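You operate a simulated robot arm through the tools that you are given. There is no shell and no other tool.

You run a simulated robot arm. Do the job below in one go: nothing can be reset, and whatever is moved stays where it is left.

TASK
Clamp the blue rim sample in the vice and stone its burr flat.
Fine: vice tight before stoning, use the orange bench stone, leave no hollow, put the stone back. Set down upright: orange bench stone.

The check looks at the end state, three seconds after you hand in, the way a careful person would. Anything else that was tipped, shoved, dropped, spilled or broken makes it a failure.

THE ROBOT
A 6-joint arm with a four-finger gripper, fixed in place. Base frame: the origin is on the floor under the middle of its stand, x ahead of it, y to its left, z up. Units: mm, rad, N and s.
With the tool pointing down near the work surface it reaches from about 140 to 920 mm from the base axis. Its first joint turns from -2.897 to 2.897 rad. Payload 3.43 kg.
The tool frame sits at the grasp point between the pads (the TCP): z along the fingers, y along the line on which they close. The tips reach 30 mm beyond it. The gripper opens to 120 mm; its body begins 85 mm behind the TCP.
Orientation is that of the tool frame in the base frame, as a unit quaternion [x, y, z, w]. With the fingers straight down and closing along the base's y, the tool's x points along the base's -x, its y along +y and its z along -z.

THE INTERFACE
- The arm moves only by the tool jog_arm. Its argument "commands" is a list of rows, each a list of 7 numbers: the opening in per cent of the stroke, from 0 (shut) to 100 (fully open), then the shift along the tool's x, y, z in mm, then the turn, a rotation vector about the tool's x, y, z in rad. In form: [[fingers, dx, dy, dz, wx, wy, wz], ...]. A call has 1 to 20 rows; each row shifts and turns the commanded pose from where the row before left it, along the tool's axes as they then stand. Each row takes 0.2 s and may step no farther than 50 mm and 0.15 rad from the row before; otherwise, or with a gripper value out of range, the whole call is refused. A pose out of reach is approached as far as the arm can. The call stops where the force on the tool passes 60 N (or 10 N more than at its start, if that is more) or the arm is blocked; 0.2 s more then pass. The fingers move at their own pace (about 136.2 mm/s each) and stop on an object; they squeeze with about 23 N. The grip force told is the motor's: it shows also when the fingers shut on nothing. Time passes only in rows, and 0.2 s behind the last, so rows that do not move let the fingers close. The reply holds the time, the measured pose of the TCP, the force on the tool along the base axes, the opening and the grip force, in the units named above and with some noise, with the torque about the TCP (base axes, N m) and any sound that the robot's microphone picked up.
- Cameras (640 x 400 px; columns grow to the right, rows downward): "scene" is fixed at [401.3, -500.7, 1559]; the picture's right is [1.00, 0.09, 0.00], its down [0.08, -0.92, -0.39] and it looks along [-0.03, 0.39, -0.92] (base axes); focal length 214 px, centre (320, 200). "wrist" rides on the gripper at [71, -17, -121] in the tool frame; the picture's right is [0.23, 0.97, 0.00], its down [-0.81, 0.19, -0.55] and it looks along [-0.54, 0.13, 0.83] (tool axes); focal length 275 px, centre (320, 200). There is no depth. A picture from a camera that has moved, and an enlarged one, comes with that camera's place and axes in the base frame and with its lens.
- grab_frame(camera): a new picture of that camera. It takes no simulated time.
- move_column(by): moves the trunk up (or, below 0, down) by that many mm; the arm rides with it, the base frame stays. It gives what a move gives, with no picture.
- enlarge(camera, box): a new picture of the part [left, top, right, bottom] of that camera's present view, enlarged. It takes no simulated time.
- job_done(): hands the job in; it is judged then, once.

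Nothing tells you positions but the pictures and the camera data. Unless the task says otherwise, let go and move clear before handing in.

The tools are called after "Emit:" as a command line: name --pt "numbers of a row" for each row, then --argument value for the rest, lists and objects as JSON in quotes. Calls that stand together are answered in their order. jog_arm: Moves the arm, as the interface text tells. Its arguments: {"type":"object","properties":{"commands":{"type":"array","items":{"type":"array","items":{"type":"number"}}}},"required":["commands"]} The other tools are called the same way: move_column (by) moves the trunk up or down; grab_frame (camera) takes a picture; enlarge (camera, box) takes an enlarged picture of a part of a camera's view; job_done () hands the job in.

At the start:

```text
time: 0.0
ee_pos: [430.0, -267.6, 1290.6]
tcp_rot: [0.0, 1.0, 0.0, 0.0]
contact_force: [-0.3, -0.1, -0.7]
moment: [-0.01, 0.01, 0.0]
gripper_width: 119.8
finger_force: 0.1
trunk travel left (down, up): [-150.0, 390.0]
```

scene: 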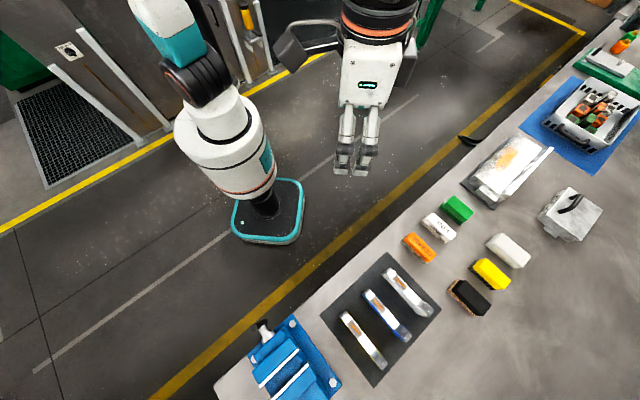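
wrist: 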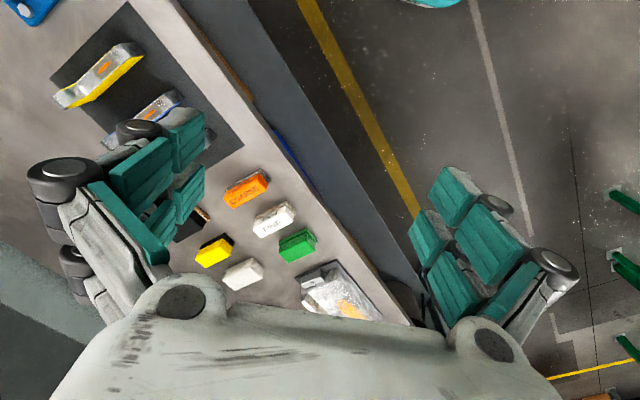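

I see a bench with a blue vice at the lower left, three rim samples on a dark mat (white, blue, yellow/white trims), several stones or blocks (orange, white, green, yellow, black), a tray and a bin. I'll look closer at each region before planning.

Emit:
enlarge --camera "scene" --box '[200, 300, 360, 400]'

Emit:
enlarge --camera "scene" --box '[310, 250, 450, 390]'

Emit:
enlarge --camera "scene" --box '[390, 180, 550, 320]'

Emit:
enlarge --camera "scene" --box '[440, 60, 640, 260]'

```text
4.00 times, centred on (280, 350) of scene
camera zoom: at [401.3, -500.7, 1559.0], right [1.0, 0.09, 0.0], down [0.08, -0.92, -0.39], along [-0.03, 0.39, -0.92], focal length 858 px, centre (480, -400)
```

zoom: 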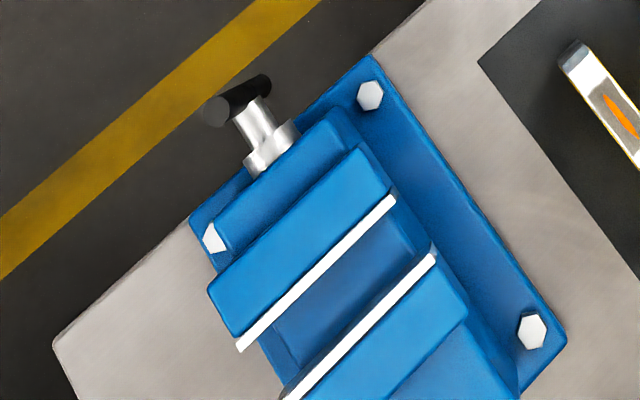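

```text
2.86 times, centred on (380, 320) of scene
camera zoom: at [401.3, -500.7, 1559.0], right [1.0, 0.09, 0.0], down [0.08, -0.92, -0.39], along [-0.03, 0.39, -0.92], focal length 613 px, centre (149, -143)
```

zoom: 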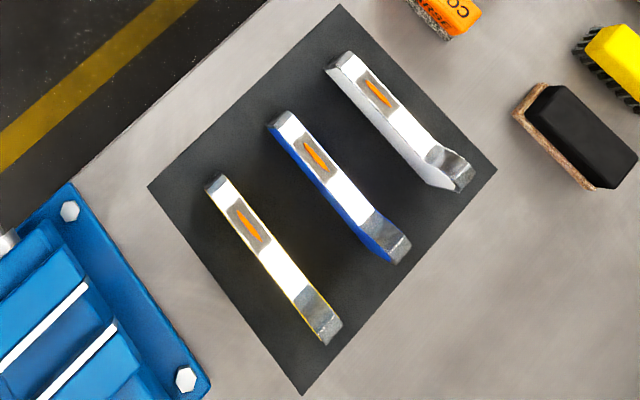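

```text
2.86 times, centred on (470, 250) of scene
camera zoom: at [401.3, -500.7, 1559.0], right [1.0, 0.09, 0.0], down [0.08, -0.92, -0.39], along [-0.03, 0.39, -0.92], focal length 613 px, centre (-109, 57)
```

zoom: 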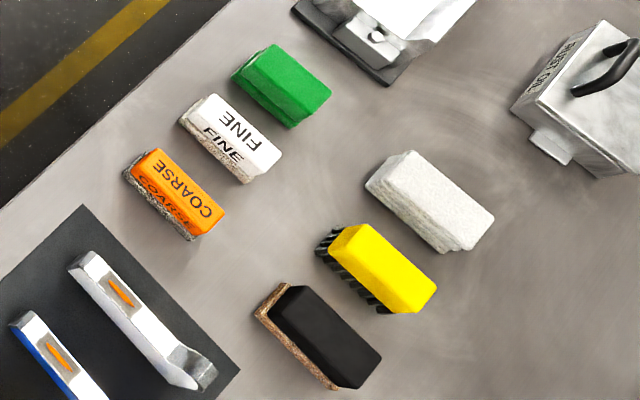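

```text
2.00 times, centred on (540, 160) of scene
camera zoom: at [401.3, -500.7, 1559.0], right [1.0, 0.09, 0.0], down [0.08, -0.92, -0.39], along [-0.03, 0.39, -0.92], focal length 429 px, centre (-120, 280)
```

zoom: 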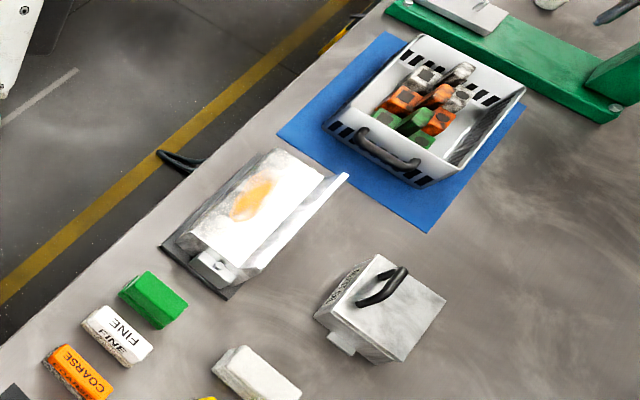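

The bench runs diagonally (about 44° in the base frame) with its top near z≈900, the orange COARSE stone is near (680,-362), and the vice near (346,-656) with its T-handle facing the robot. I'll move the wrist camera over the vice for a closer look.

Emit:
jog_arm --pt "100 25.1 -33.3 5 0 0 0" --pt "100 25.1 -33.3 5 0 0 0" --pt "100 25.1 -33.3 5 0 0 0" --pt "100 25.1 -33.3 5 0 0 0" --pt "100 25.1 -33.3 5 0 0 0" --pt "100 25.1 -33.3 5 0 0 0" --pt "100 25.1 -33.3 5 0 0 0" --pt "100 25.1 -33.3 5 0 0 0" --pt "100 0 0 0 0 0 0.1338" --pt "100 0 0 0 0 0 0.1338" --pt "100 0 0 0 0 0 0.1338" --pt "100 0 0 0 0 0 0.1338" --pt "100 0 0 0 0 0 0.1338" --pt "100 0 0 0 0 0 0.1338"

Emit:
grab_frame --camera "wrist"

Emit:
grab_frame --camera "scene"

```text
time: 3.0
ee_pos: [229.4, -535.0, 1250.5]
tcp_rot: [0.393, 0.92, 0.0, 0.0]
contact_force: [-0.9, -0.5, -0.4]
moment: [0.02, 0.0, -0.03]
gripper_width: 119.7
finger_force: 0.1
trunk travel left (down, up): [-150.0, 390.0]
```

```text
taken
camera wrist: at [167.1, -495.3, 1370.7], right [0.54, 0.84, 0.0], down [0.7, -0.45, 0.55], along [0.46, -0.3, -0.83], focal length 275 px, centre (320, 200)
```

wrist: 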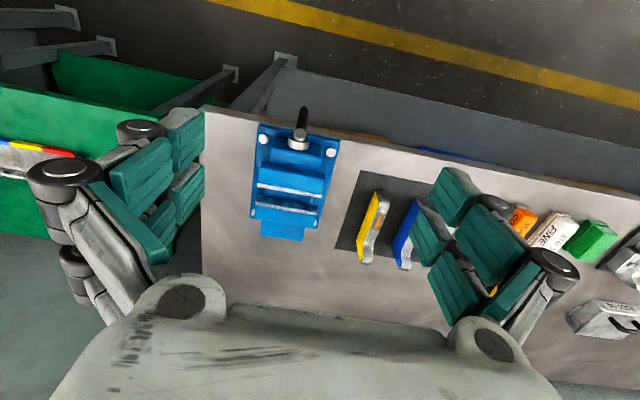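

```text
taken
```

scene: 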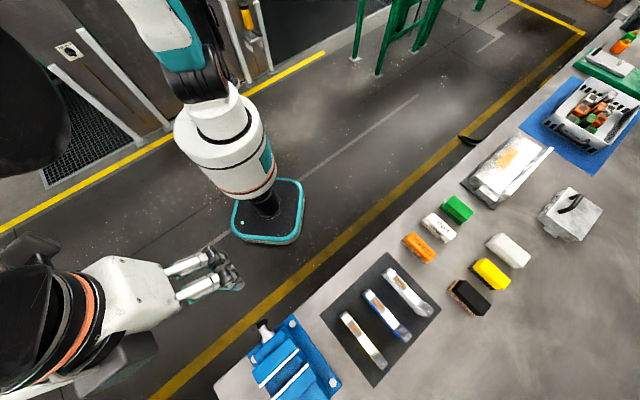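

The vice is in the wrist view now, with samples to its right. I'll enlarge the vice and the samples from here.

Emit:
enlarge --camera "wrist" --box '[200, 95, 360, 255]'

Emit:
enlarge --camera "wrist" --box '[330, 160, 450, 280]'

```text
2.50 times, centred on (280, 175) of wrist
camera zoom: at [167.1, -495.3, 1370.7], right [0.54, 0.84, 0.0], down [0.7, -0.45, 0.55], along [0.46, -0.3, -0.83], focal length 688 px, centre (420, 262)
```

zoom: 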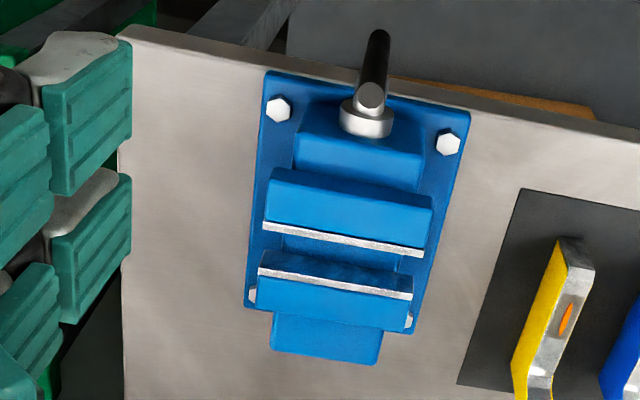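

```text
3.33 times, centred on (390, 220) of wrist
camera zoom: at [167.1, -495.3, 1370.7], right [0.54, 0.84, 0.0], down [0.7, -0.45, 0.55], along [0.46, -0.3, -0.83], focal length 918 px, centre (87, 133)
```

zoom: 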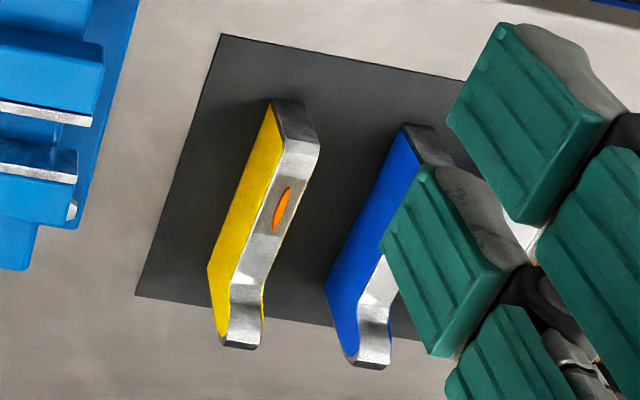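

The vice has two jaws parallel to the bench edge, open by a gap, and a screw with a cross bar toward the robot. The rim samples stand with coloured faces sideways and the burr on top. I'll move the camera above the blue sample next.

Emit:
jog_arm --pt "100 -16.7 31.2 18.75 0 0 0" --pt "100 -16.7 31.2 18.75 0 0 0" --pt "100 -16.7 31.2 18.75 0 0 0" --pt "100 -16.7 31.2 18.75 0 0 0" --pt "100 -16.7 31.2 18.75 0 0 0" --pt "100 -16.7 31.2 18.75 0 0 0" --pt "100 -16.7 31.2 18.75 0 0 0" --pt "100 -16.7 31.2 18.75 0 0 0"

Emit:
grab_frame --camera "wrist"

Emit:
enlarge --camera "wrist" --box '[200, 80, 460, 280]'

```text
time: 4.8
ee_pos: [506.6, -455.8, 1097.7]
tcp_rot: [0.391, 0.92, -0.001, 0.0]
contact_force: [1.1, -1.0, 0.1]
moment: [0.03, -0.01, 0.01]
gripper_width: 120.0
finger_force: 0.0
trunk travel left (down, up): [-150.0, 390.0]
```

```text
taken
camera wrist: at [445.0, -417.0, 1220.3], right [0.54, 0.84, 0.0], down [0.7, -0.45, 0.55], along [0.46, -0.3, -0.83], focal length 275 px, centre (320, 200)
```

wrist: 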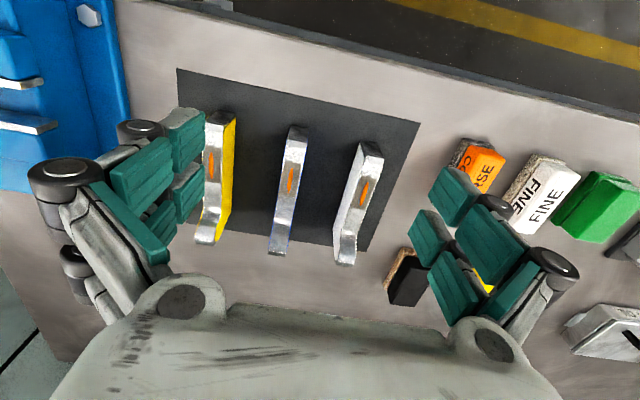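

```text
2.00 times, centred on (330, 180) of wrist
camera zoom: at [445.0, -417.0, 1220.3], right [0.54, 0.84, 0.0], down [0.7, -0.45, 0.55], along [0.46, -0.3, -0.83], focal length 551 px, centre (300, 240)
```

zoom: 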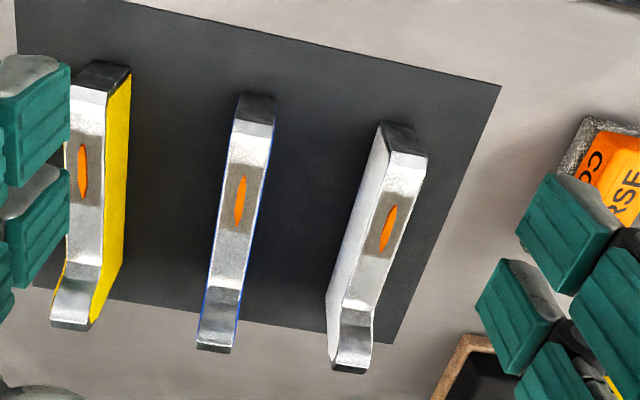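

The three samples are lined up on the mat with the burr (orange) on top; I need good heights, so I'll shift the camera sideways by 60 mm for a stereo pair.

Emit:
jog_arm --pt "100 0 -30 0 0 0 0" --pt "100 0 -30 0 0 0 0" --pt "100 0 0 0 0 0 0"

Emit:
enlarge --camera "wrist" --box '[200, 80, 460, 280]'

Emit:
enlarge --camera "wrist" --box '[0, 0, 250, 200]'

```text
time: 5.6
ee_pos: [463.7, -495.1, 1099.6]
tcp_rot: [0.391, 0.92, 0.0, 0.0]
contact_force: [-0.9, -0.5, 0.0]
moment: [-0.02, 0.02, -0.03]
gripper_width: 119.9
finger_force: 0.1
trunk travel left (down, up): [-150.0, 390.0]
```

```text
2.00 times, centred on (330, 180) of wrist
camera zoom: at [401.1, -456.6, 1219.9], right [0.54, 0.84, 0.0], down [0.7, -0.45, 0.55], along [0.47, -0.3, -0.83], focal length 551 px, centre (300, 240)
```

zoom: 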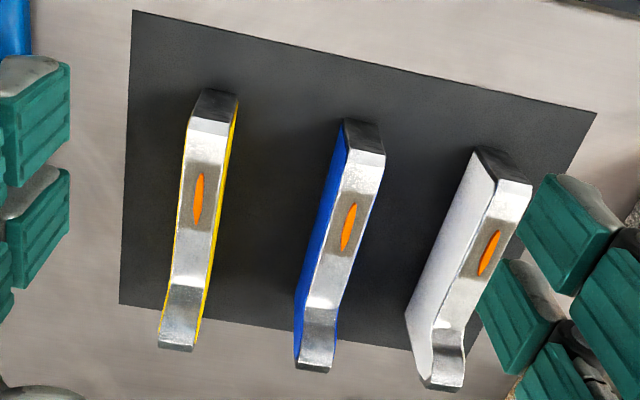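

```text
2.00 times, centred on (125, 100) of wrist
camera zoom: at [401.1, -456.6, 1219.9], right [0.54, 0.84, 0.0], down [0.7, -0.45, 0.55], along [0.47, -0.3, -0.83], focal length 551 px, centre (710, 400)
```

zoom: 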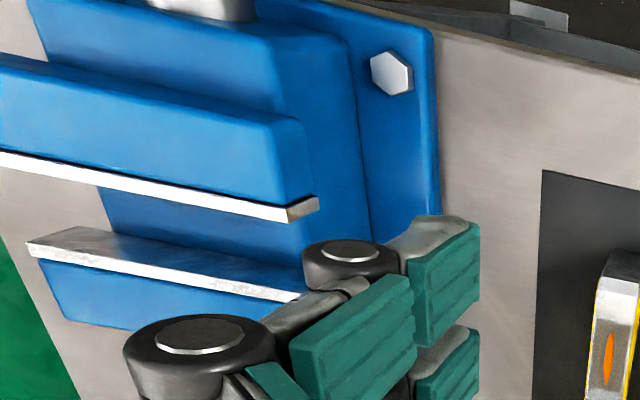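

Samples stand about 57 mm tall on the mat (top z≈974), 20 mm thick, and the vice's jaw top is near z≈1013 with a gap of about 30 mm centred near (342,-667). I'll look into the vice from close above.

Emit:
jog_arm --pt "100 11.7 -41.7 -10.1 0 0 0" --pt "100 11.7 -41.7 -10.1 0 0 0" --pt "100 11.7 -41.7 -10.1 0 0 0" --pt "100 11.7 -41.7 -10.1 0 0 0" --pt "100 11.7 -41.7 -10.1 0 0 0" --pt "100 0 0 0 0 0 0"

Emit:
grab_frame --camera "wrist"

Emit:
enlarge --camera "wrist" --box '[200, 60, 460, 260]'

Emit:
enlarge --camera "scene" --box '[200, 200, 440, 400]'

```text
time: 7.0
ee_pos: [267.7, -598.4, 1151.7]
tcp_rot: [0.39, 0.921, 0.0, 0.0]
contact_force: [-0.9, -0.6, 0.4]
moment: [0.05, 0.01, -0.03]
gripper_width: 119.9
finger_force: 0.1
trunk travel left (down, up): [-150.0, 390.0]
```

```text
taken
camera wrist: at [206.1, -560.5, 1271.4], right [0.54, 0.84, 0.0], down [0.7, -0.45, 0.55], along [0.47, -0.3, -0.83], focal length 275 px, centre (320, 200)
```

wrist: 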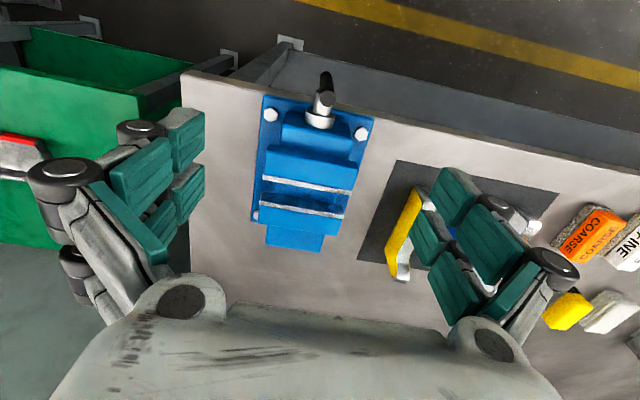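

```text
2.00 times, centred on (330, 160) of wrist
camera zoom: at [206.1, -560.5, 1271.4], right [0.54, 0.84, 0.0], down [0.7, -0.45, 0.55], along [0.47, -0.3, -0.83], focal length 551 px, centre (300, 280)
```

zoom: 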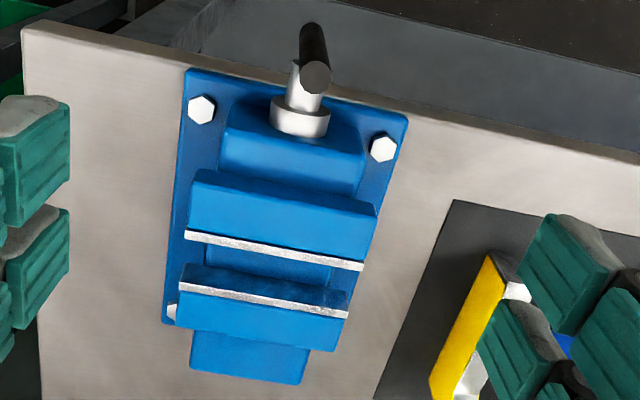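

```text
2.00 times, centred on (320, 300) of scene
camera zoom: at [401.3, -500.7, 1559.0], right [1.0, 0.09, 0.0], down [0.08, -0.92, -0.39], along [-0.03, 0.39, -0.92], focal length 429 px, centre (320, 0)
```

zoom: 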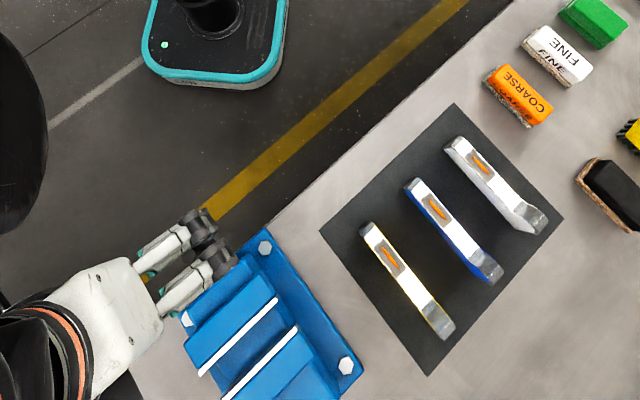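

I'll zoom in on the jaw gap and the handle from this pose to judge the bed depth and handle geometry.

Emit:
enlarge --camera "wrist" --box '[240, 130, 370, 230]'

Emit:
enlarge --camera "wrist" --box '[260, 60, 390, 160]'

Emit:
enlarge --camera "scene" --box '[230, 310, 350, 400]'

```text
4.00 times, centred on (305, 180) of wrist
camera zoom: at [206.1, -560.5, 1271.4], right [0.54, 0.84, 0.0], down [0.7, -0.45, 0.55], along [0.47, -0.3, -0.83], focal length 1101 px, centre (380, 280)
```

zoom: 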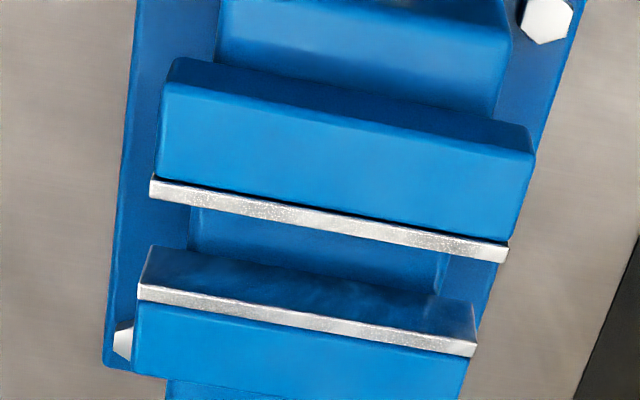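

```text
4.00 times, centred on (325, 110) of wrist
camera zoom: at [206.1, -560.5, 1271.4], right [0.54, 0.84, 0.0], down [0.7, -0.45, 0.55], along [0.47, -0.3, -0.83], focal length 1101 px, centre (300, 560)
```

zoom: 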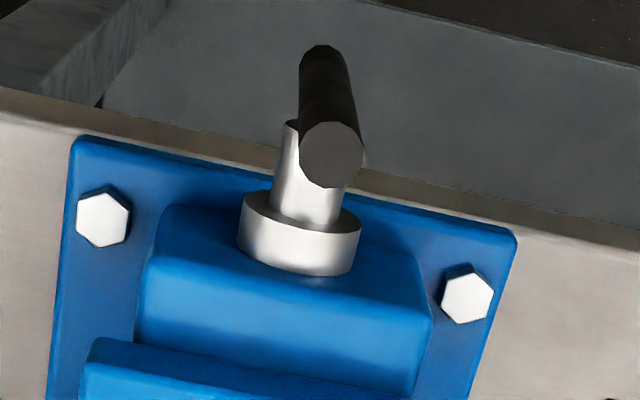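

```text
4.44 times, centred on (290, 355) of scene
camera zoom: at [401.3, -500.7, 1559.0], right [1.0, 0.09, 0.0], down [0.08, -0.92, -0.39], along [-0.03, 0.39, -0.92], focal length 953 px, centre (453, -489)
```

zoom: 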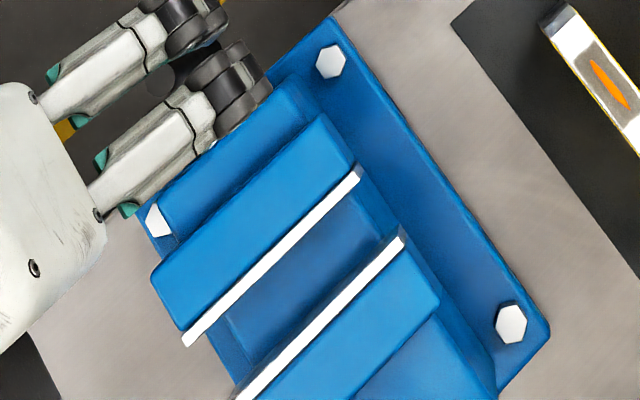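

I need the finger geometry before planning grasps, so I'll enlarge the fingers in both cameras.

Emit:
enlarge --camera "wrist" --box '[20, 90, 240, 300]'

Emit:
enlarge --camera "wrist" --box '[390, 150, 600, 350]'

Emit:
enlarge --camera "scene" --box '[200, 280, 340, 400]'

```text
1.90 times, centred on (130, 195) of wrist
camera zoom: at [206.1, -560.5, 1271.4], right [0.54, 0.84, 0.0], down [0.7, -0.45, 0.55], along [0.47, -0.3, -0.83], focal length 524 px, centre (682, 210)
```

zoom: 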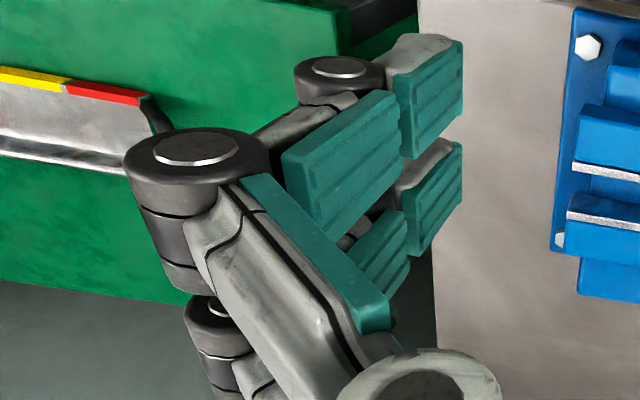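

```text
2.00 times, centred on (495, 250) of wrist
camera zoom: at [206.1, -560.5, 1271.4], right [0.54, 0.84, 0.0], down [0.7, -0.45, 0.55], along [0.47, -0.3, -0.83], focal length 551 px, centre (-30, 100)
```

zoom: 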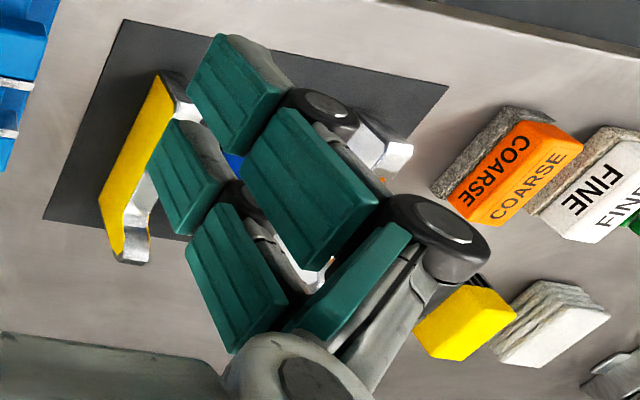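

```text
3.33 times, centred on (270, 340) of scene
camera zoom: at [401.3, -500.7, 1559.0], right [1.0, 0.09, 0.0], down [0.08, -0.92, -0.39], along [-0.03, 0.39, -0.92], focal length 715 px, centre (487, -267)
```

zoom: 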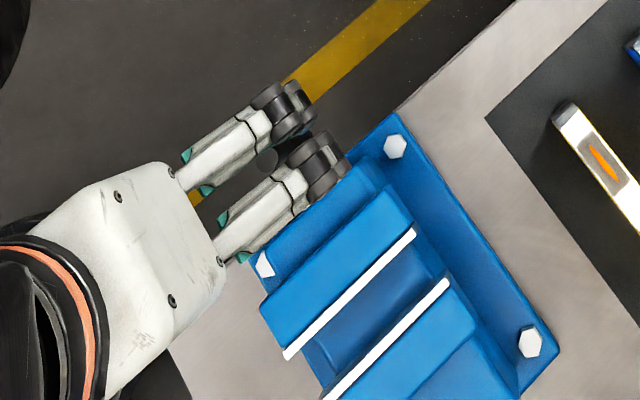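

The gripper has two jointed fingers per side, with a footprint of about ±27 mm along tool x. I'll close to about 37% here in free space to see how the fingers look at partial opening.

Emit:
jog_arm --pt "37 0 0 0 0 0 0" --pt "37 0 0 0 0 0 0" --pt "37 0 0 0 0 0 0"

Emit:
grab_frame --camera "wrist"

Emit:
enlarge --camera "scene" --box '[200, 280, 340, 400]'

```text
time: 7.8
ee_pos: [268.2, -599.0, 1151.4]
tcp_rot: [0.39, 0.921, 0.0, 0.0]
contact_force: [0.2, 0.6, -0.4]
moment: [-0.03, 0.01, 0.0]
gripper_width: 44.4
finger_force: 0.1
trunk travel left (down, up): [-150.0, 390.0]
```

```text
taken
camera wrist: at [206.6, -560.3, 1271.3], right [0.54, 0.84, 0.0], down [0.7, -0.45, 0.55], along [0.47, -0.3, -0.83], focal length 275 px, centre (320, 200)
```

wrist: 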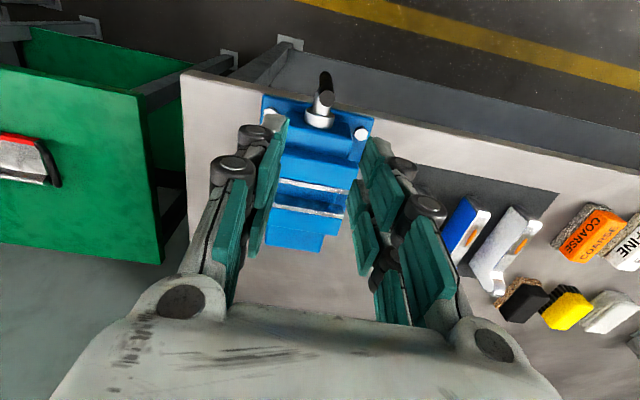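

```text
3.33 times, centred on (270, 340) of scene
camera zoom: at [401.3, -500.7, 1559.0], right [1.0, 0.09, 0.0], down [0.08, -0.92, -0.39], along [-0.03, 0.39, -0.92], focal length 715 px, centre (487, -267)
```

zoom: 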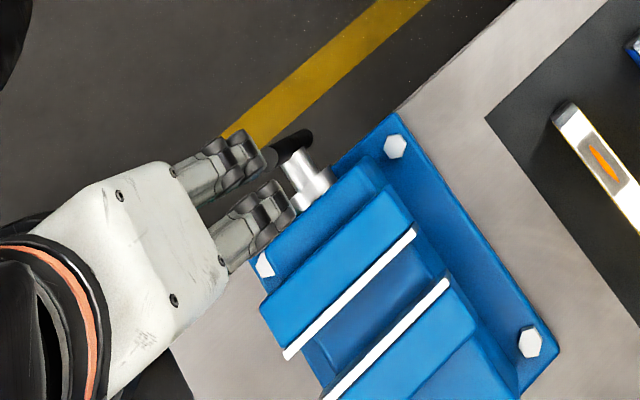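

With a 44 mm opening the pads are parallel with tips ~30 mm below the TCP and outer half-width ~55 mm, which fits between neighbouring samples. I'll move above the blue sample at a safe height and look again.

Emit:
jog_arm --pt "37 -22.5 36.6 0 0 0 0" --pt "37 -22.5 36.6 0 0 0 0" --pt "37 -22.5 36.6 0 0 0 0" --pt "37 -22.5 36.6 0 0 0 0" --pt "37 -22.5 36.6 0 0 0 0" --pt "37 -22.5 36.6 0 0 0 0" --pt "37 -22.5 36.6 0 0 0 0" --pt "37 0 0 40 0 0 -0.01" --pt "37 0 0 40 0 0 0" --pt "37 0 0 10 0 0 0" --pt "37 0 0 0 0 0 0"

Emit:
grab_frame --camera "wrist"

Emit:
enlarge --camera "wrist" --box '[220, 80, 420, 300]'

Emit:
enlarge --camera "scene" --box '[310, 240, 470, 390]'

```text
time: 10.2
ee_pos: [563.2, -536.2, 1059.0]
tcp_rot: [0.387, 0.922, -0.001, 0.0]
contact_force: [0.6, -0.4, 0.2]
moment: [-0.03, -0.02, 0.01]
gripper_width: 44.3
finger_force: 0.1
trunk travel left (down, up): [-150.0, 390.0]
```

```text
taken
camera wrist: at [501.1, -497.6, 1179.6], right [0.53, 0.85, 0.0], down [0.71, -0.44, 0.55], along [0.47, -0.29, -0.83], focal length 275 px, centre (320, 200)
```

wrist: 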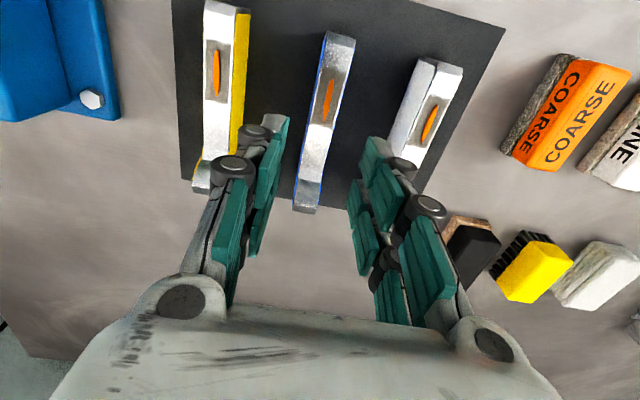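

```text
1.82 times, centred on (320, 190) of wrist
camera zoom: at [501.1, -497.6, 1179.6], right [0.53, 0.85, 0.0], down [0.71, -0.44, 0.55], along [0.47, -0.29, -0.83], focal length 500 px, centre (320, 218)
```

zoom: 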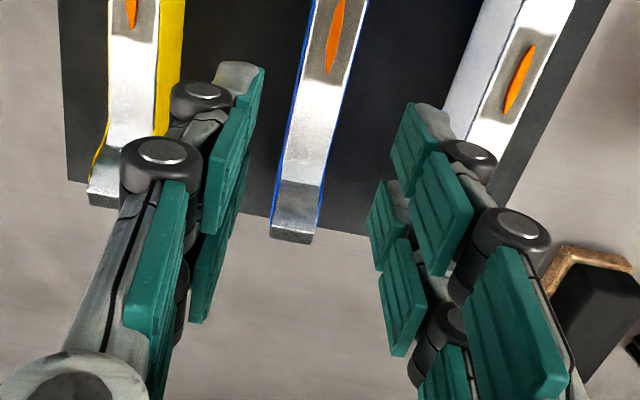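

```text
2.67 times, centred on (390, 315) of scene
camera zoom: at [401.3, -500.7, 1559.0], right [1.0, 0.09, 0.0], down [0.08, -0.92, -0.39], along [-0.03, 0.39, -0.92], focal length 572 px, centre (133, -107)
```

zoom: 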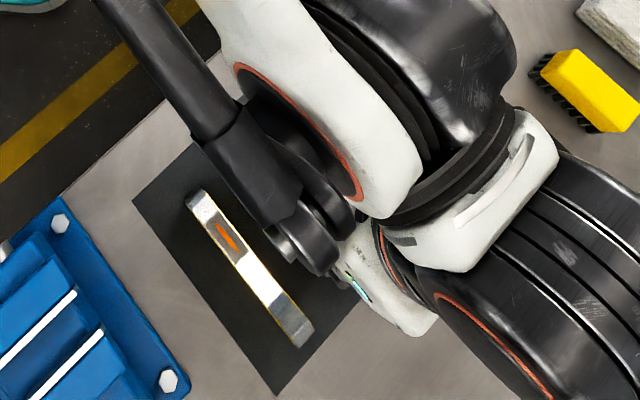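

The blue sample lies between the fingers, offset about 2 mm toward +e and seemingly rotated by 2–3° from the tool. I'll zoom in further to measure its yaw.

Emit:
enlarge --camera "wrist" --box '[270, 20, 380, 120]'

Emit:
enlarge --camera "wrist" --box '[260, 120, 370, 220]'

```text
4.00 times, centred on (325, 70) of wrist
camera zoom: at [501.1, -497.6, 1179.6], right [0.53, 0.85, 0.0], down [0.71, -0.44, 0.55], along [0.47, -0.29, -0.83], focal length 1101 px, centre (300, 720)
```

zoom: 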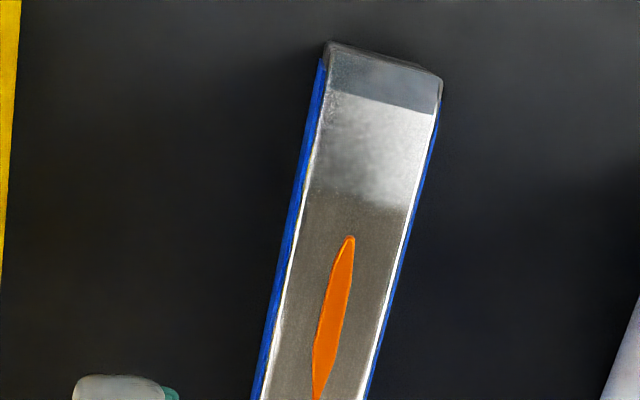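

```text
4.00 times, centred on (315, 170) of wrist
camera zoom: at [501.1, -497.6, 1179.6], right [0.53, 0.85, 0.0], down [0.71, -0.44, 0.55], along [0.47, -0.29, -0.83], focal length 1101 px, centre (340, 320)
```

zoom: 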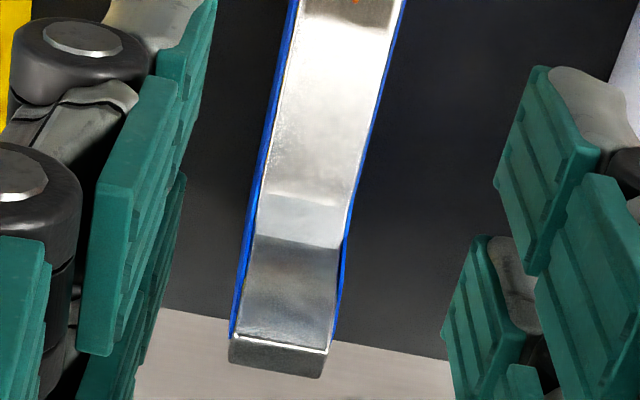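

The sample's axis is about -44.5°, centred at e≈19.7 mm, top at z≈974 with a raised lip at the far end. I'll descend with a 40 mm opening so the fingertips reach ~16 mm below its top, then check before closing.

Emit:
jog_arm --pt "33 0 0.6 20 0 0 -0.014" --pt "33 0 0 25 0 0 0" --pt "33 0 0 20 0 0 0" --pt "33 0 0 6 0 0 0" --pt "33 0 0 0 0 0 0"

Emit:
grab_frame --camera "wrist"

Emit:
enlarge --camera "wrist" --box '[220, 60, 420, 260]'

```text
time: 11.4
ee_pos: [561.9, -536.8, 988.8]
tcp_rot: [0.38, 0.925, 0.001, 0.0]
contact_force: [-0.7, -0.4, 0.1]
moment: [-0.02, 0.03, 0.02]
gripper_width: 39.4
finger_force: 0.0
trunk travel left (down, up): [-150.0, 390.0]
```

```text
taken
camera wrist: at [499.8, -499.6, 1109.1], right [0.52, 0.85, 0.0], down [0.71, -0.43, 0.55], along [0.47, -0.29, -0.83], focal length 275 px, centre (320, 200)
```

wrist: 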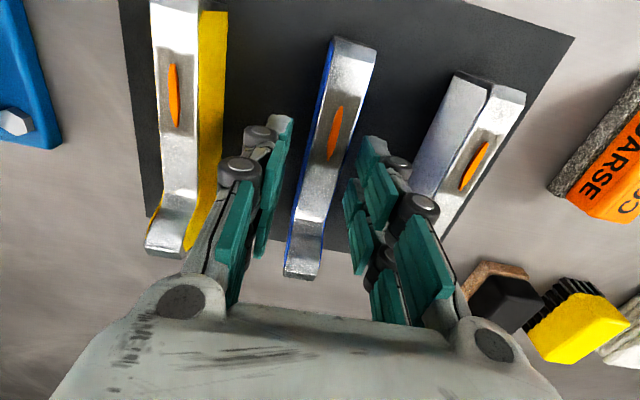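

```text
2.00 times, centred on (320, 160) of wrist
camera zoom: at [499.8, -499.6, 1109.1], right [0.52, 0.85, 0.0], down [0.71, -0.43, 0.55], along [0.47, -0.29, -0.83], focal length 551 px, centre (320, 280)
```

zoom: 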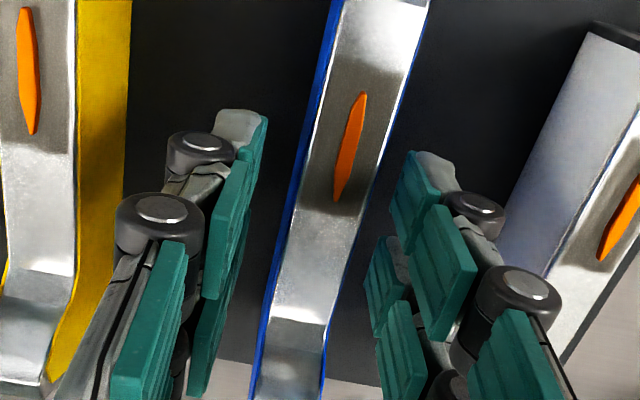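

The sample is centred between the fingers; closing on its coloured faces.

Emit:
jog_arm --pt "0 0 0 0 0 0 0" --pt "0 0 0 0 0 0 0" --pt "0 0 0 0 0 0 0" --pt "0 0 0 0 0 0 0"

Emit:
grab_frame --camera "wrist"

```text
time: 12.4
ee_pos: [562.3, -537.0, 989.0]
tcp_rot: [0.379, 0.925, 0.0, -0.001]
contact_force: [1.0, 2.7, 0.1]
moment: [0.03, -0.05, -0.05]
gripper_width: 19.8
finger_force: 23.4
trunk travel left (down, up): [-150.0, 390.0]
```

```text
taken
camera wrist: at [500.1, -499.4, 1109.2], right [0.52, 0.85, 0.0], down [0.71, -0.43, 0.55], along [0.47, -0.29, -0.83], focal length 275 px, centre (320, 200)
```

wrist: 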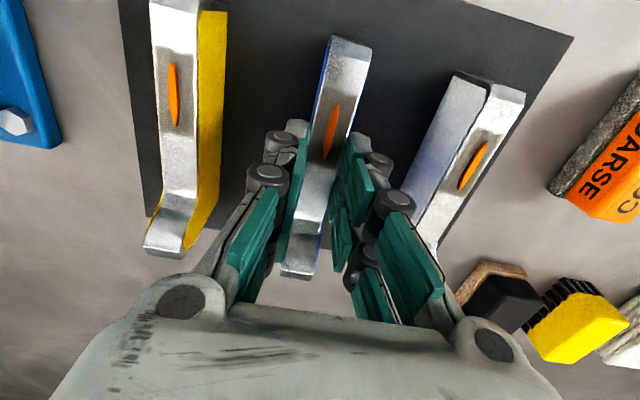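

Gripped at 19.8 mm with 23 N. Lifting straight up in small steps.

Emit:
jog_arm --pt "0 0 0 -10 0 0 0" --pt "0 0 0 -20 0 0 0" --pt "0 0 0 -30 0 0 0" --pt "0 0 0 -40 0 0 0" --pt "0 0 0 -40 0 0 0" --pt "0 0 0 0 0 0 0"

Emit:
grab_frame --camera "wrist"

Emit:
grab_frame --camera "scene"

```text
time: 13.8
ee_pos: [563.7, -536.8, 1128.4]
tcp_rot: [0.38, 0.925, 0.0, 0.0]
contact_force: [-0.5, 0.1, -10.5]
moment: [0.01, 0.04, -0.02]
gripper_width: 20.0
finger_force: 22.9
trunk travel left (down, up): [-150.0, 390.0]
```

```text
taken
camera wrist: at [499.5, -498.9, 1250.1], right [0.52, 0.85, 0.0], down [0.71, -0.43, 0.55], along [0.47, -0.29, -0.83], focal length 275 px, centre (320, 200)
```

wrist: 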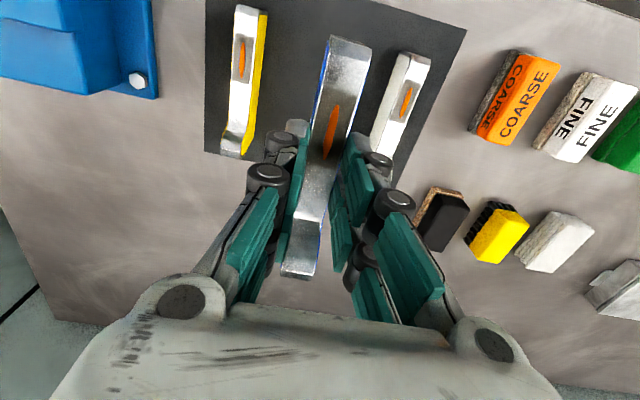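

```text
taken
```

scene: 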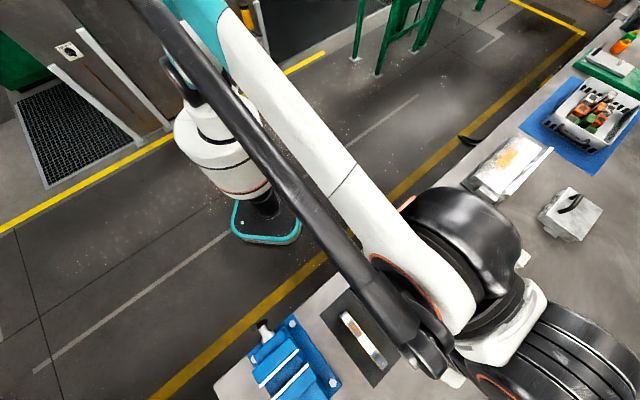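

The sample is held (≈1.07 kg), level and balanced. I'll rotate it 90° so that it lies along the jaws, then carry it over the vice at a safe height.

Emit:
jog_arm --pt "0 0 0 0 0 0 0.1434" --pt "0 0 0 0 0 0 0.1434" --pt "0 0 0 0 0 0 0.1434" --pt "0 0 0 0 0 0 0.1434" --pt "0 0 0 0 0 0 0.1434" --pt "0 0 0 0 0 0 0.1434" --pt "0 0 0 0 0 0 0.1434" --pt "0 0 0 0 0 0 0.1434" --pt "0 0 0 0 0 0 0.1434" --pt "0 0 0 0 0 0 0.1434" --pt "0 0 0 0 0 0 0.1434" --pt "0 0 0 0 0 0 0"

```text
time: 16.4
ee_pos: [563.1, -534.5, 1129.4]
tcp_rot: [0.924, 0.382, 0.001, -0.001]
contact_force: [0.3, -1.0, -0.4]
moment: [0.05, 0.01, 0.04]
gripper_width: 0.0
finger_force: 23.1
trunk travel left (down, up): [-150.0, 390.0]
```

The gripper reads 0 mm and no weight, so the sample has slipped out. I'll stop and look where it went.

Emit:
grab_frame --camera "wrist"

Emit:
grab_frame --camera "scene"

```text
taken
camera wrist: at [601.0, -473.9, 1249.6], right [0.85, -0.53, 0.0], down [-0.44, -0.71, 0.55], along [-0.29, -0.47, -0.83], focal length 275 px, centre (320, 200)
```

wrist: 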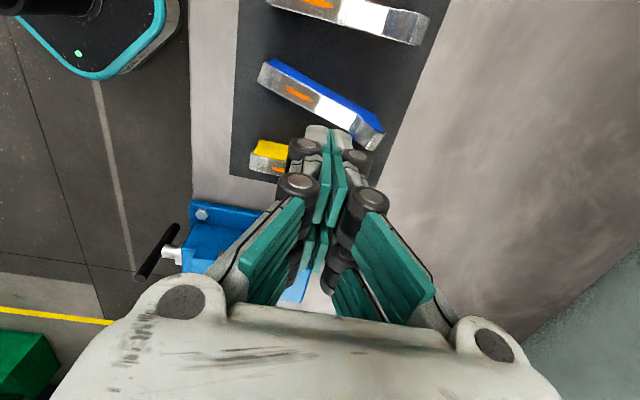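

```text
taken
```

scene: 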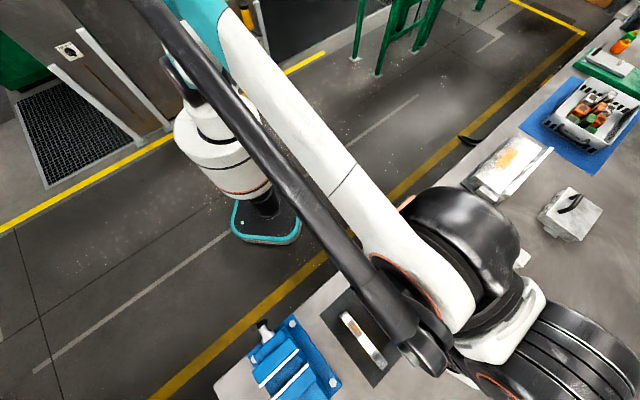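

The sample dropped back onto the mat and appears to stand upright, turned a bit. I'll inspect it and its neighbours closely.

Emit:
enlarge --camera "wrist" --box '[230, 0, 440, 190]'

```text
2.11 times, centred on (335, 95) of wrist
camera zoom: at [601.0, -473.9, 1249.6], right [0.85, -0.53, 0.0], down [-0.44, -0.71, 0.55], along [-0.29, -0.47, -0.83], focal length 580 px, centre (288, 421)
```

zoom: 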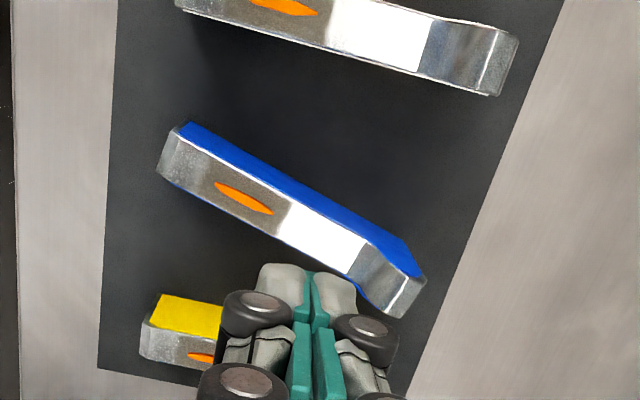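

The sample is upright and undamaged but turned, and the neighbours look untouched. Before regripping I'll use this yaw to look along the jaw gap, so I know how deep a grip the vice allows.

Emit:
jog_arm --pt "33 -39.5 -15.8 0 0 0 0" --pt "33 -39.5 -15.8 0 0 0 0" --pt "33 -39.5 -15.8 0 0 0 0" --pt "33 -39.5 -15.8 0 0 0 0" --pt "33 0 0 0 0 0 0"

Emit:
grab_frame --camera "wrist"

Emit:
enlarge --camera "wrist" --box '[240, 80, 400, 280]'

Emit:
enlarge --camera "scene" --box '[300, 220, 460, 400]'

```text
time: 17.6
ee_pos: [403.3, -602.1, 1127.5]
tcp_rot: [0.924, 0.382, -0.001, 0.001]
contact_force: [-0.2, -0.2, 0.0]
moment: [0.0, 0.01, 0.01]
gripper_width: 39.9
finger_force: 0.1
trunk travel left (down, up): [-150.0, 390.0]
```

```text
taken
camera wrist: at [441.9, -541.3, 1248.9], right [0.85, -0.53, 0.0], down [-0.44, -0.71, 0.55], along [-0.29, -0.47, -0.83], focal length 275 px, centre (320, 200)
```

wrist: 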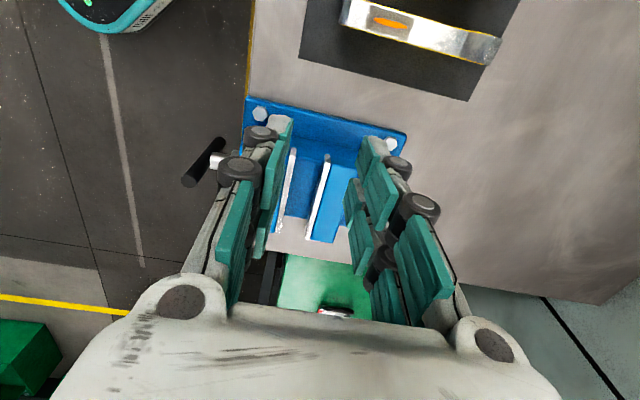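

```text
2.00 times, centred on (320, 180) of wrist
camera zoom: at [441.9, -541.3, 1248.9], right [0.85, -0.53, 0.0], down [-0.44, -0.71, 0.55], along [-0.29, -0.47, -0.83], focal length 551 px, centre (320, 240)
```

zoom: 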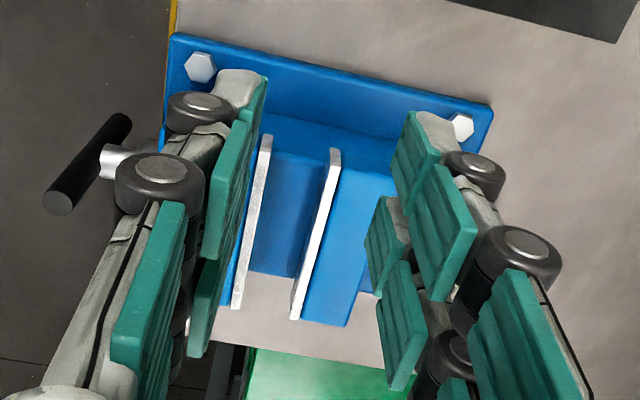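

```text
2.22 times, centred on (380, 310) of scene
camera zoom: at [401.3, -500.7, 1559.0], right [1.0, 0.09, 0.0], down [0.08, -0.92, -0.39], along [-0.03, 0.39, -0.92], focal length 477 px, centre (187, -44)
```

zoom: 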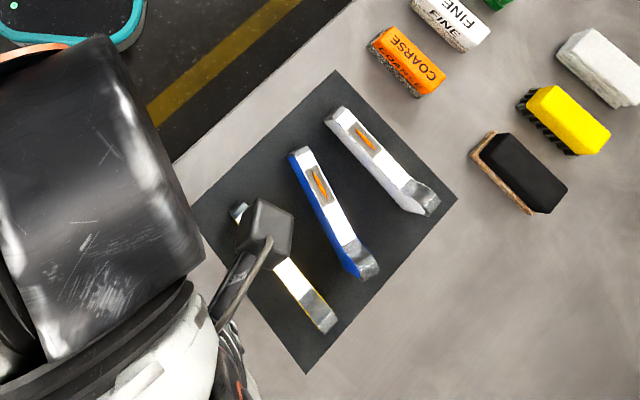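

The blue sample stands free of its neighbours. Let me zoom into the jaw gap.

Emit:
enlarge --camera "wrist" --box '[265, 120, 355, 250]'

```text
3.08 times, centred on (310, 185) of wrist
camera zoom: at [441.9, -541.3, 1248.9], right [0.85, -0.53, 0.0], down [-0.44, -0.71, 0.55], along [-0.29, -0.47, -0.83], focal length 847 px, centre (351, 246)
```

zoom: 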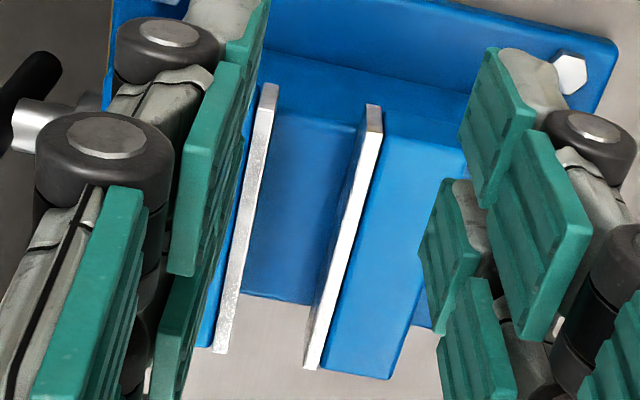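

The vice bed measures z≈988, so a held sample can be gripped at most ~22 mm below its top when inserting. I'll therefore carry it with a deep grip, set it down beyond the vice, and regrip shallowly for insertion. First, back above the blue sample, matching its new yaw of about -60°.

Emit:
jog_arm --pt "33 39.7 16.9 0 0 0 0" --pt "33 39.7 16.9 0 0 0 0" --pt "33 39.7 16.9 0 0 0 0" --pt "33 39.7 16.9 0 0 0 0" --pt "33 0 0 0 0 0 -0.1305" --pt "33 0 0 0 0 0 -0.1305" --pt "33 0 0 0 0 0 -0.1305" --pt "33 0 0 0 0 0 -0.1305" --pt "33 0 0 0 0 0 -0.1305" --pt "33 0 0 0 0 0 -0.1305" --pt "33 0 0 0 0 0 -0.1305" --pt "33 0 0 0 0 0 -0.1305" --pt "33 0 0 0 0 0 -0.1305" --pt "33 0 0 0 0 0 -0.1305" --pt "33 0 0 35 0 0 0" --pt "33 0 0 32 0 0 0" --pt "33 0 0 0 0 0 0"

Emit:
grab_frame --camera "wrist"

Emit:
enlarge --camera "wrist" --box '[270, 20, 380, 120]'

Emit:
enlarge --camera "wrist" --box '[260, 120, 370, 220]'

```text
time: 21.2
ee_pos: [566.0, -535.5, 1061.6]
tcp_rot: [0.503, 0.864, 0.0, 0.0]
contact_force: [-0.8, -0.1, -0.3]
moment: [0.0, 0.0, 0.01]
gripper_width: 39.6
finger_force: 0.1
trunk travel left (down, up): [-150.0, 390.0]
```

```text
taken
camera wrist: at [516.5, -483.8, 1182.5], right [0.73, 0.68, 0.0], down [0.57, -0.61, 0.55], along [0.38, -0.4, -0.83], focal length 275 px, centre (320, 200)
```

wrist: 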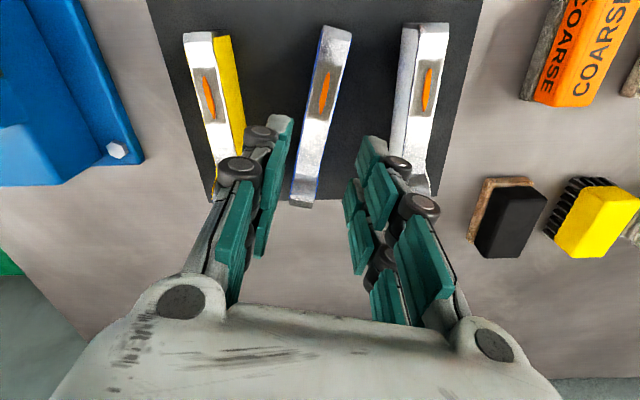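

```text
4.00 times, centred on (325, 70) of wrist
camera zoom: at [516.5, -483.8, 1182.5], right [0.73, 0.68, 0.0], down [0.57, -0.61, 0.55], along [0.38, -0.4, -0.83], focal length 1101 px, centre (300, 720)
```

zoom: 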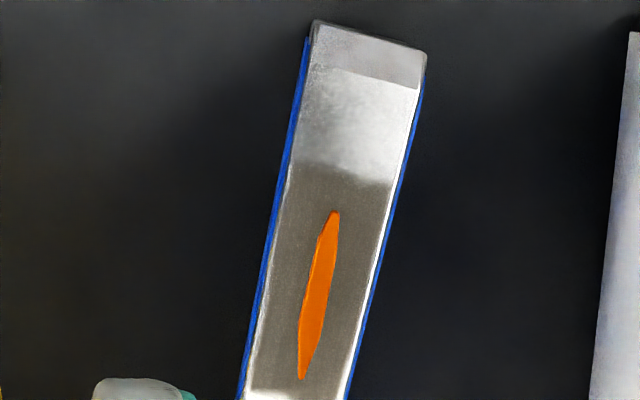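

```text
4.00 times, centred on (315, 170) of wrist
camera zoom: at [516.5, -483.8, 1182.5], right [0.73, 0.68, 0.0], down [0.57, -0.61, 0.55], along [0.38, -0.4, -0.83], focal length 1101 px, centre (340, 320)
```

zoom: 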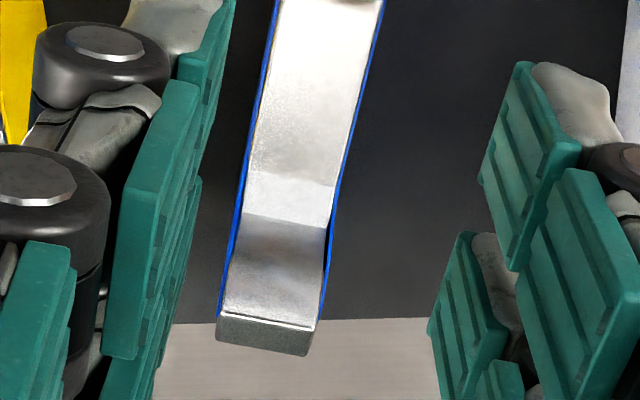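

The sample is aligned within 1° and offset 2.4 mm in tool y. I'll correct and descend deeper this time (tips ~40 mm below its top), then close.

Emit:
jog_arm --pt "33 0 -2.4 0 0 0 -0.0147" --pt "33 0 0 35 0 0 0" --pt "33 0 0 30 0 0 0" --pt "33 0 0 20 0 0 0" --pt "33 0 0 12 0 0 0" --pt "33 0 0 0 0 0 0"

Emit:
grab_frame --camera "wrist"

```text
time: 22.6
ee_pos: [563.7, -540.4, 965.3]
tcp_rot: [0.495, 0.869, 0.001, 0.0]
contact_force: [0.3, -0.2, 0.3]
moment: [0.01, -0.02, 0.0]
gripper_width: 39.5
finger_force: 0.1
trunk travel left (down, up): [-150.0, 390.0]
```

```text
taken
camera wrist: at [512.9, -487.8, 1086.4], right [0.72, 0.69, 0.0], down [0.58, -0.6, 0.55], along [0.38, -0.4, -0.83], focal length 275 px, centre (320, 200)
```

wrist: 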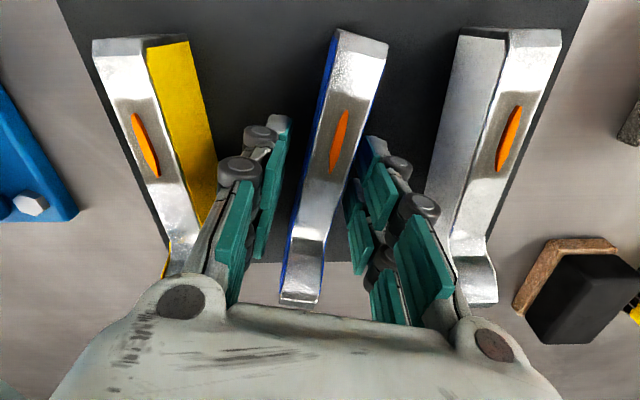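

Fingers straddle the sample with clearance to both neighbours. Closing, then lifting only a few millimetres to test the hold.

Emit:
jog_arm --pt "0 0 0 0 0 0 0" --pt "0 0 0 0 0 0 0" --pt "0 0 0 0 0 0 0" --pt "0 0 0 0 0 0 0" --pt "0 0 0 0 0 0 0" --pt "0 0 0 -2 0 0 0" --pt "0 0 0 -3 0 0 0" --pt "0 0 0 0 0 0 0" --pt "0 0 0 0 0 0 0" --pt "0 0 0 0 0 0 0" --pt "0 0 0 0 0 0 0" --pt "0 0 0 0 0 0 0"

Emit:
enlarge --camera "wrist" --box '[260, 20, 420, 140]'

```text
time: 25.2
ee_pos: [563.7, -541.0, 970.5]
tcp_rot: [0.496, 0.869, 0.0, -0.001]
contact_force: [0.6, -0.1, -11.1]
moment: [0.0, 0.0, 0.0]
gripper_width: 20.1
finger_force: 23.2
trunk travel left (down, up): [-150.0, 390.0]
```

```text
3.33 times, centred on (340, 80) of wrist
camera zoom: at [513.3, -489.0, 1091.1], right [0.72, 0.69, 0.0], down [0.58, -0.6, 0.55], along [0.38, -0.4, -0.83], focal length 918 px, centre (253, 600)
```

zoom: 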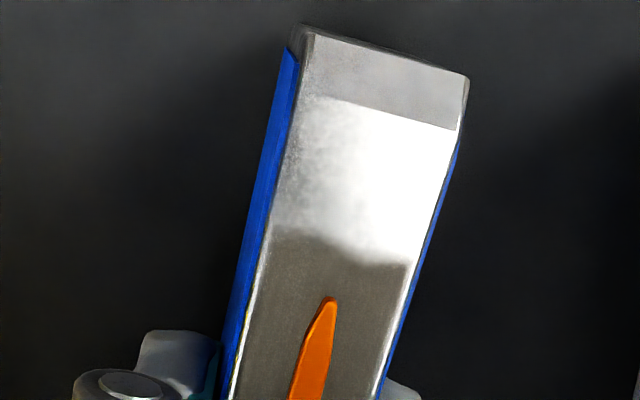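

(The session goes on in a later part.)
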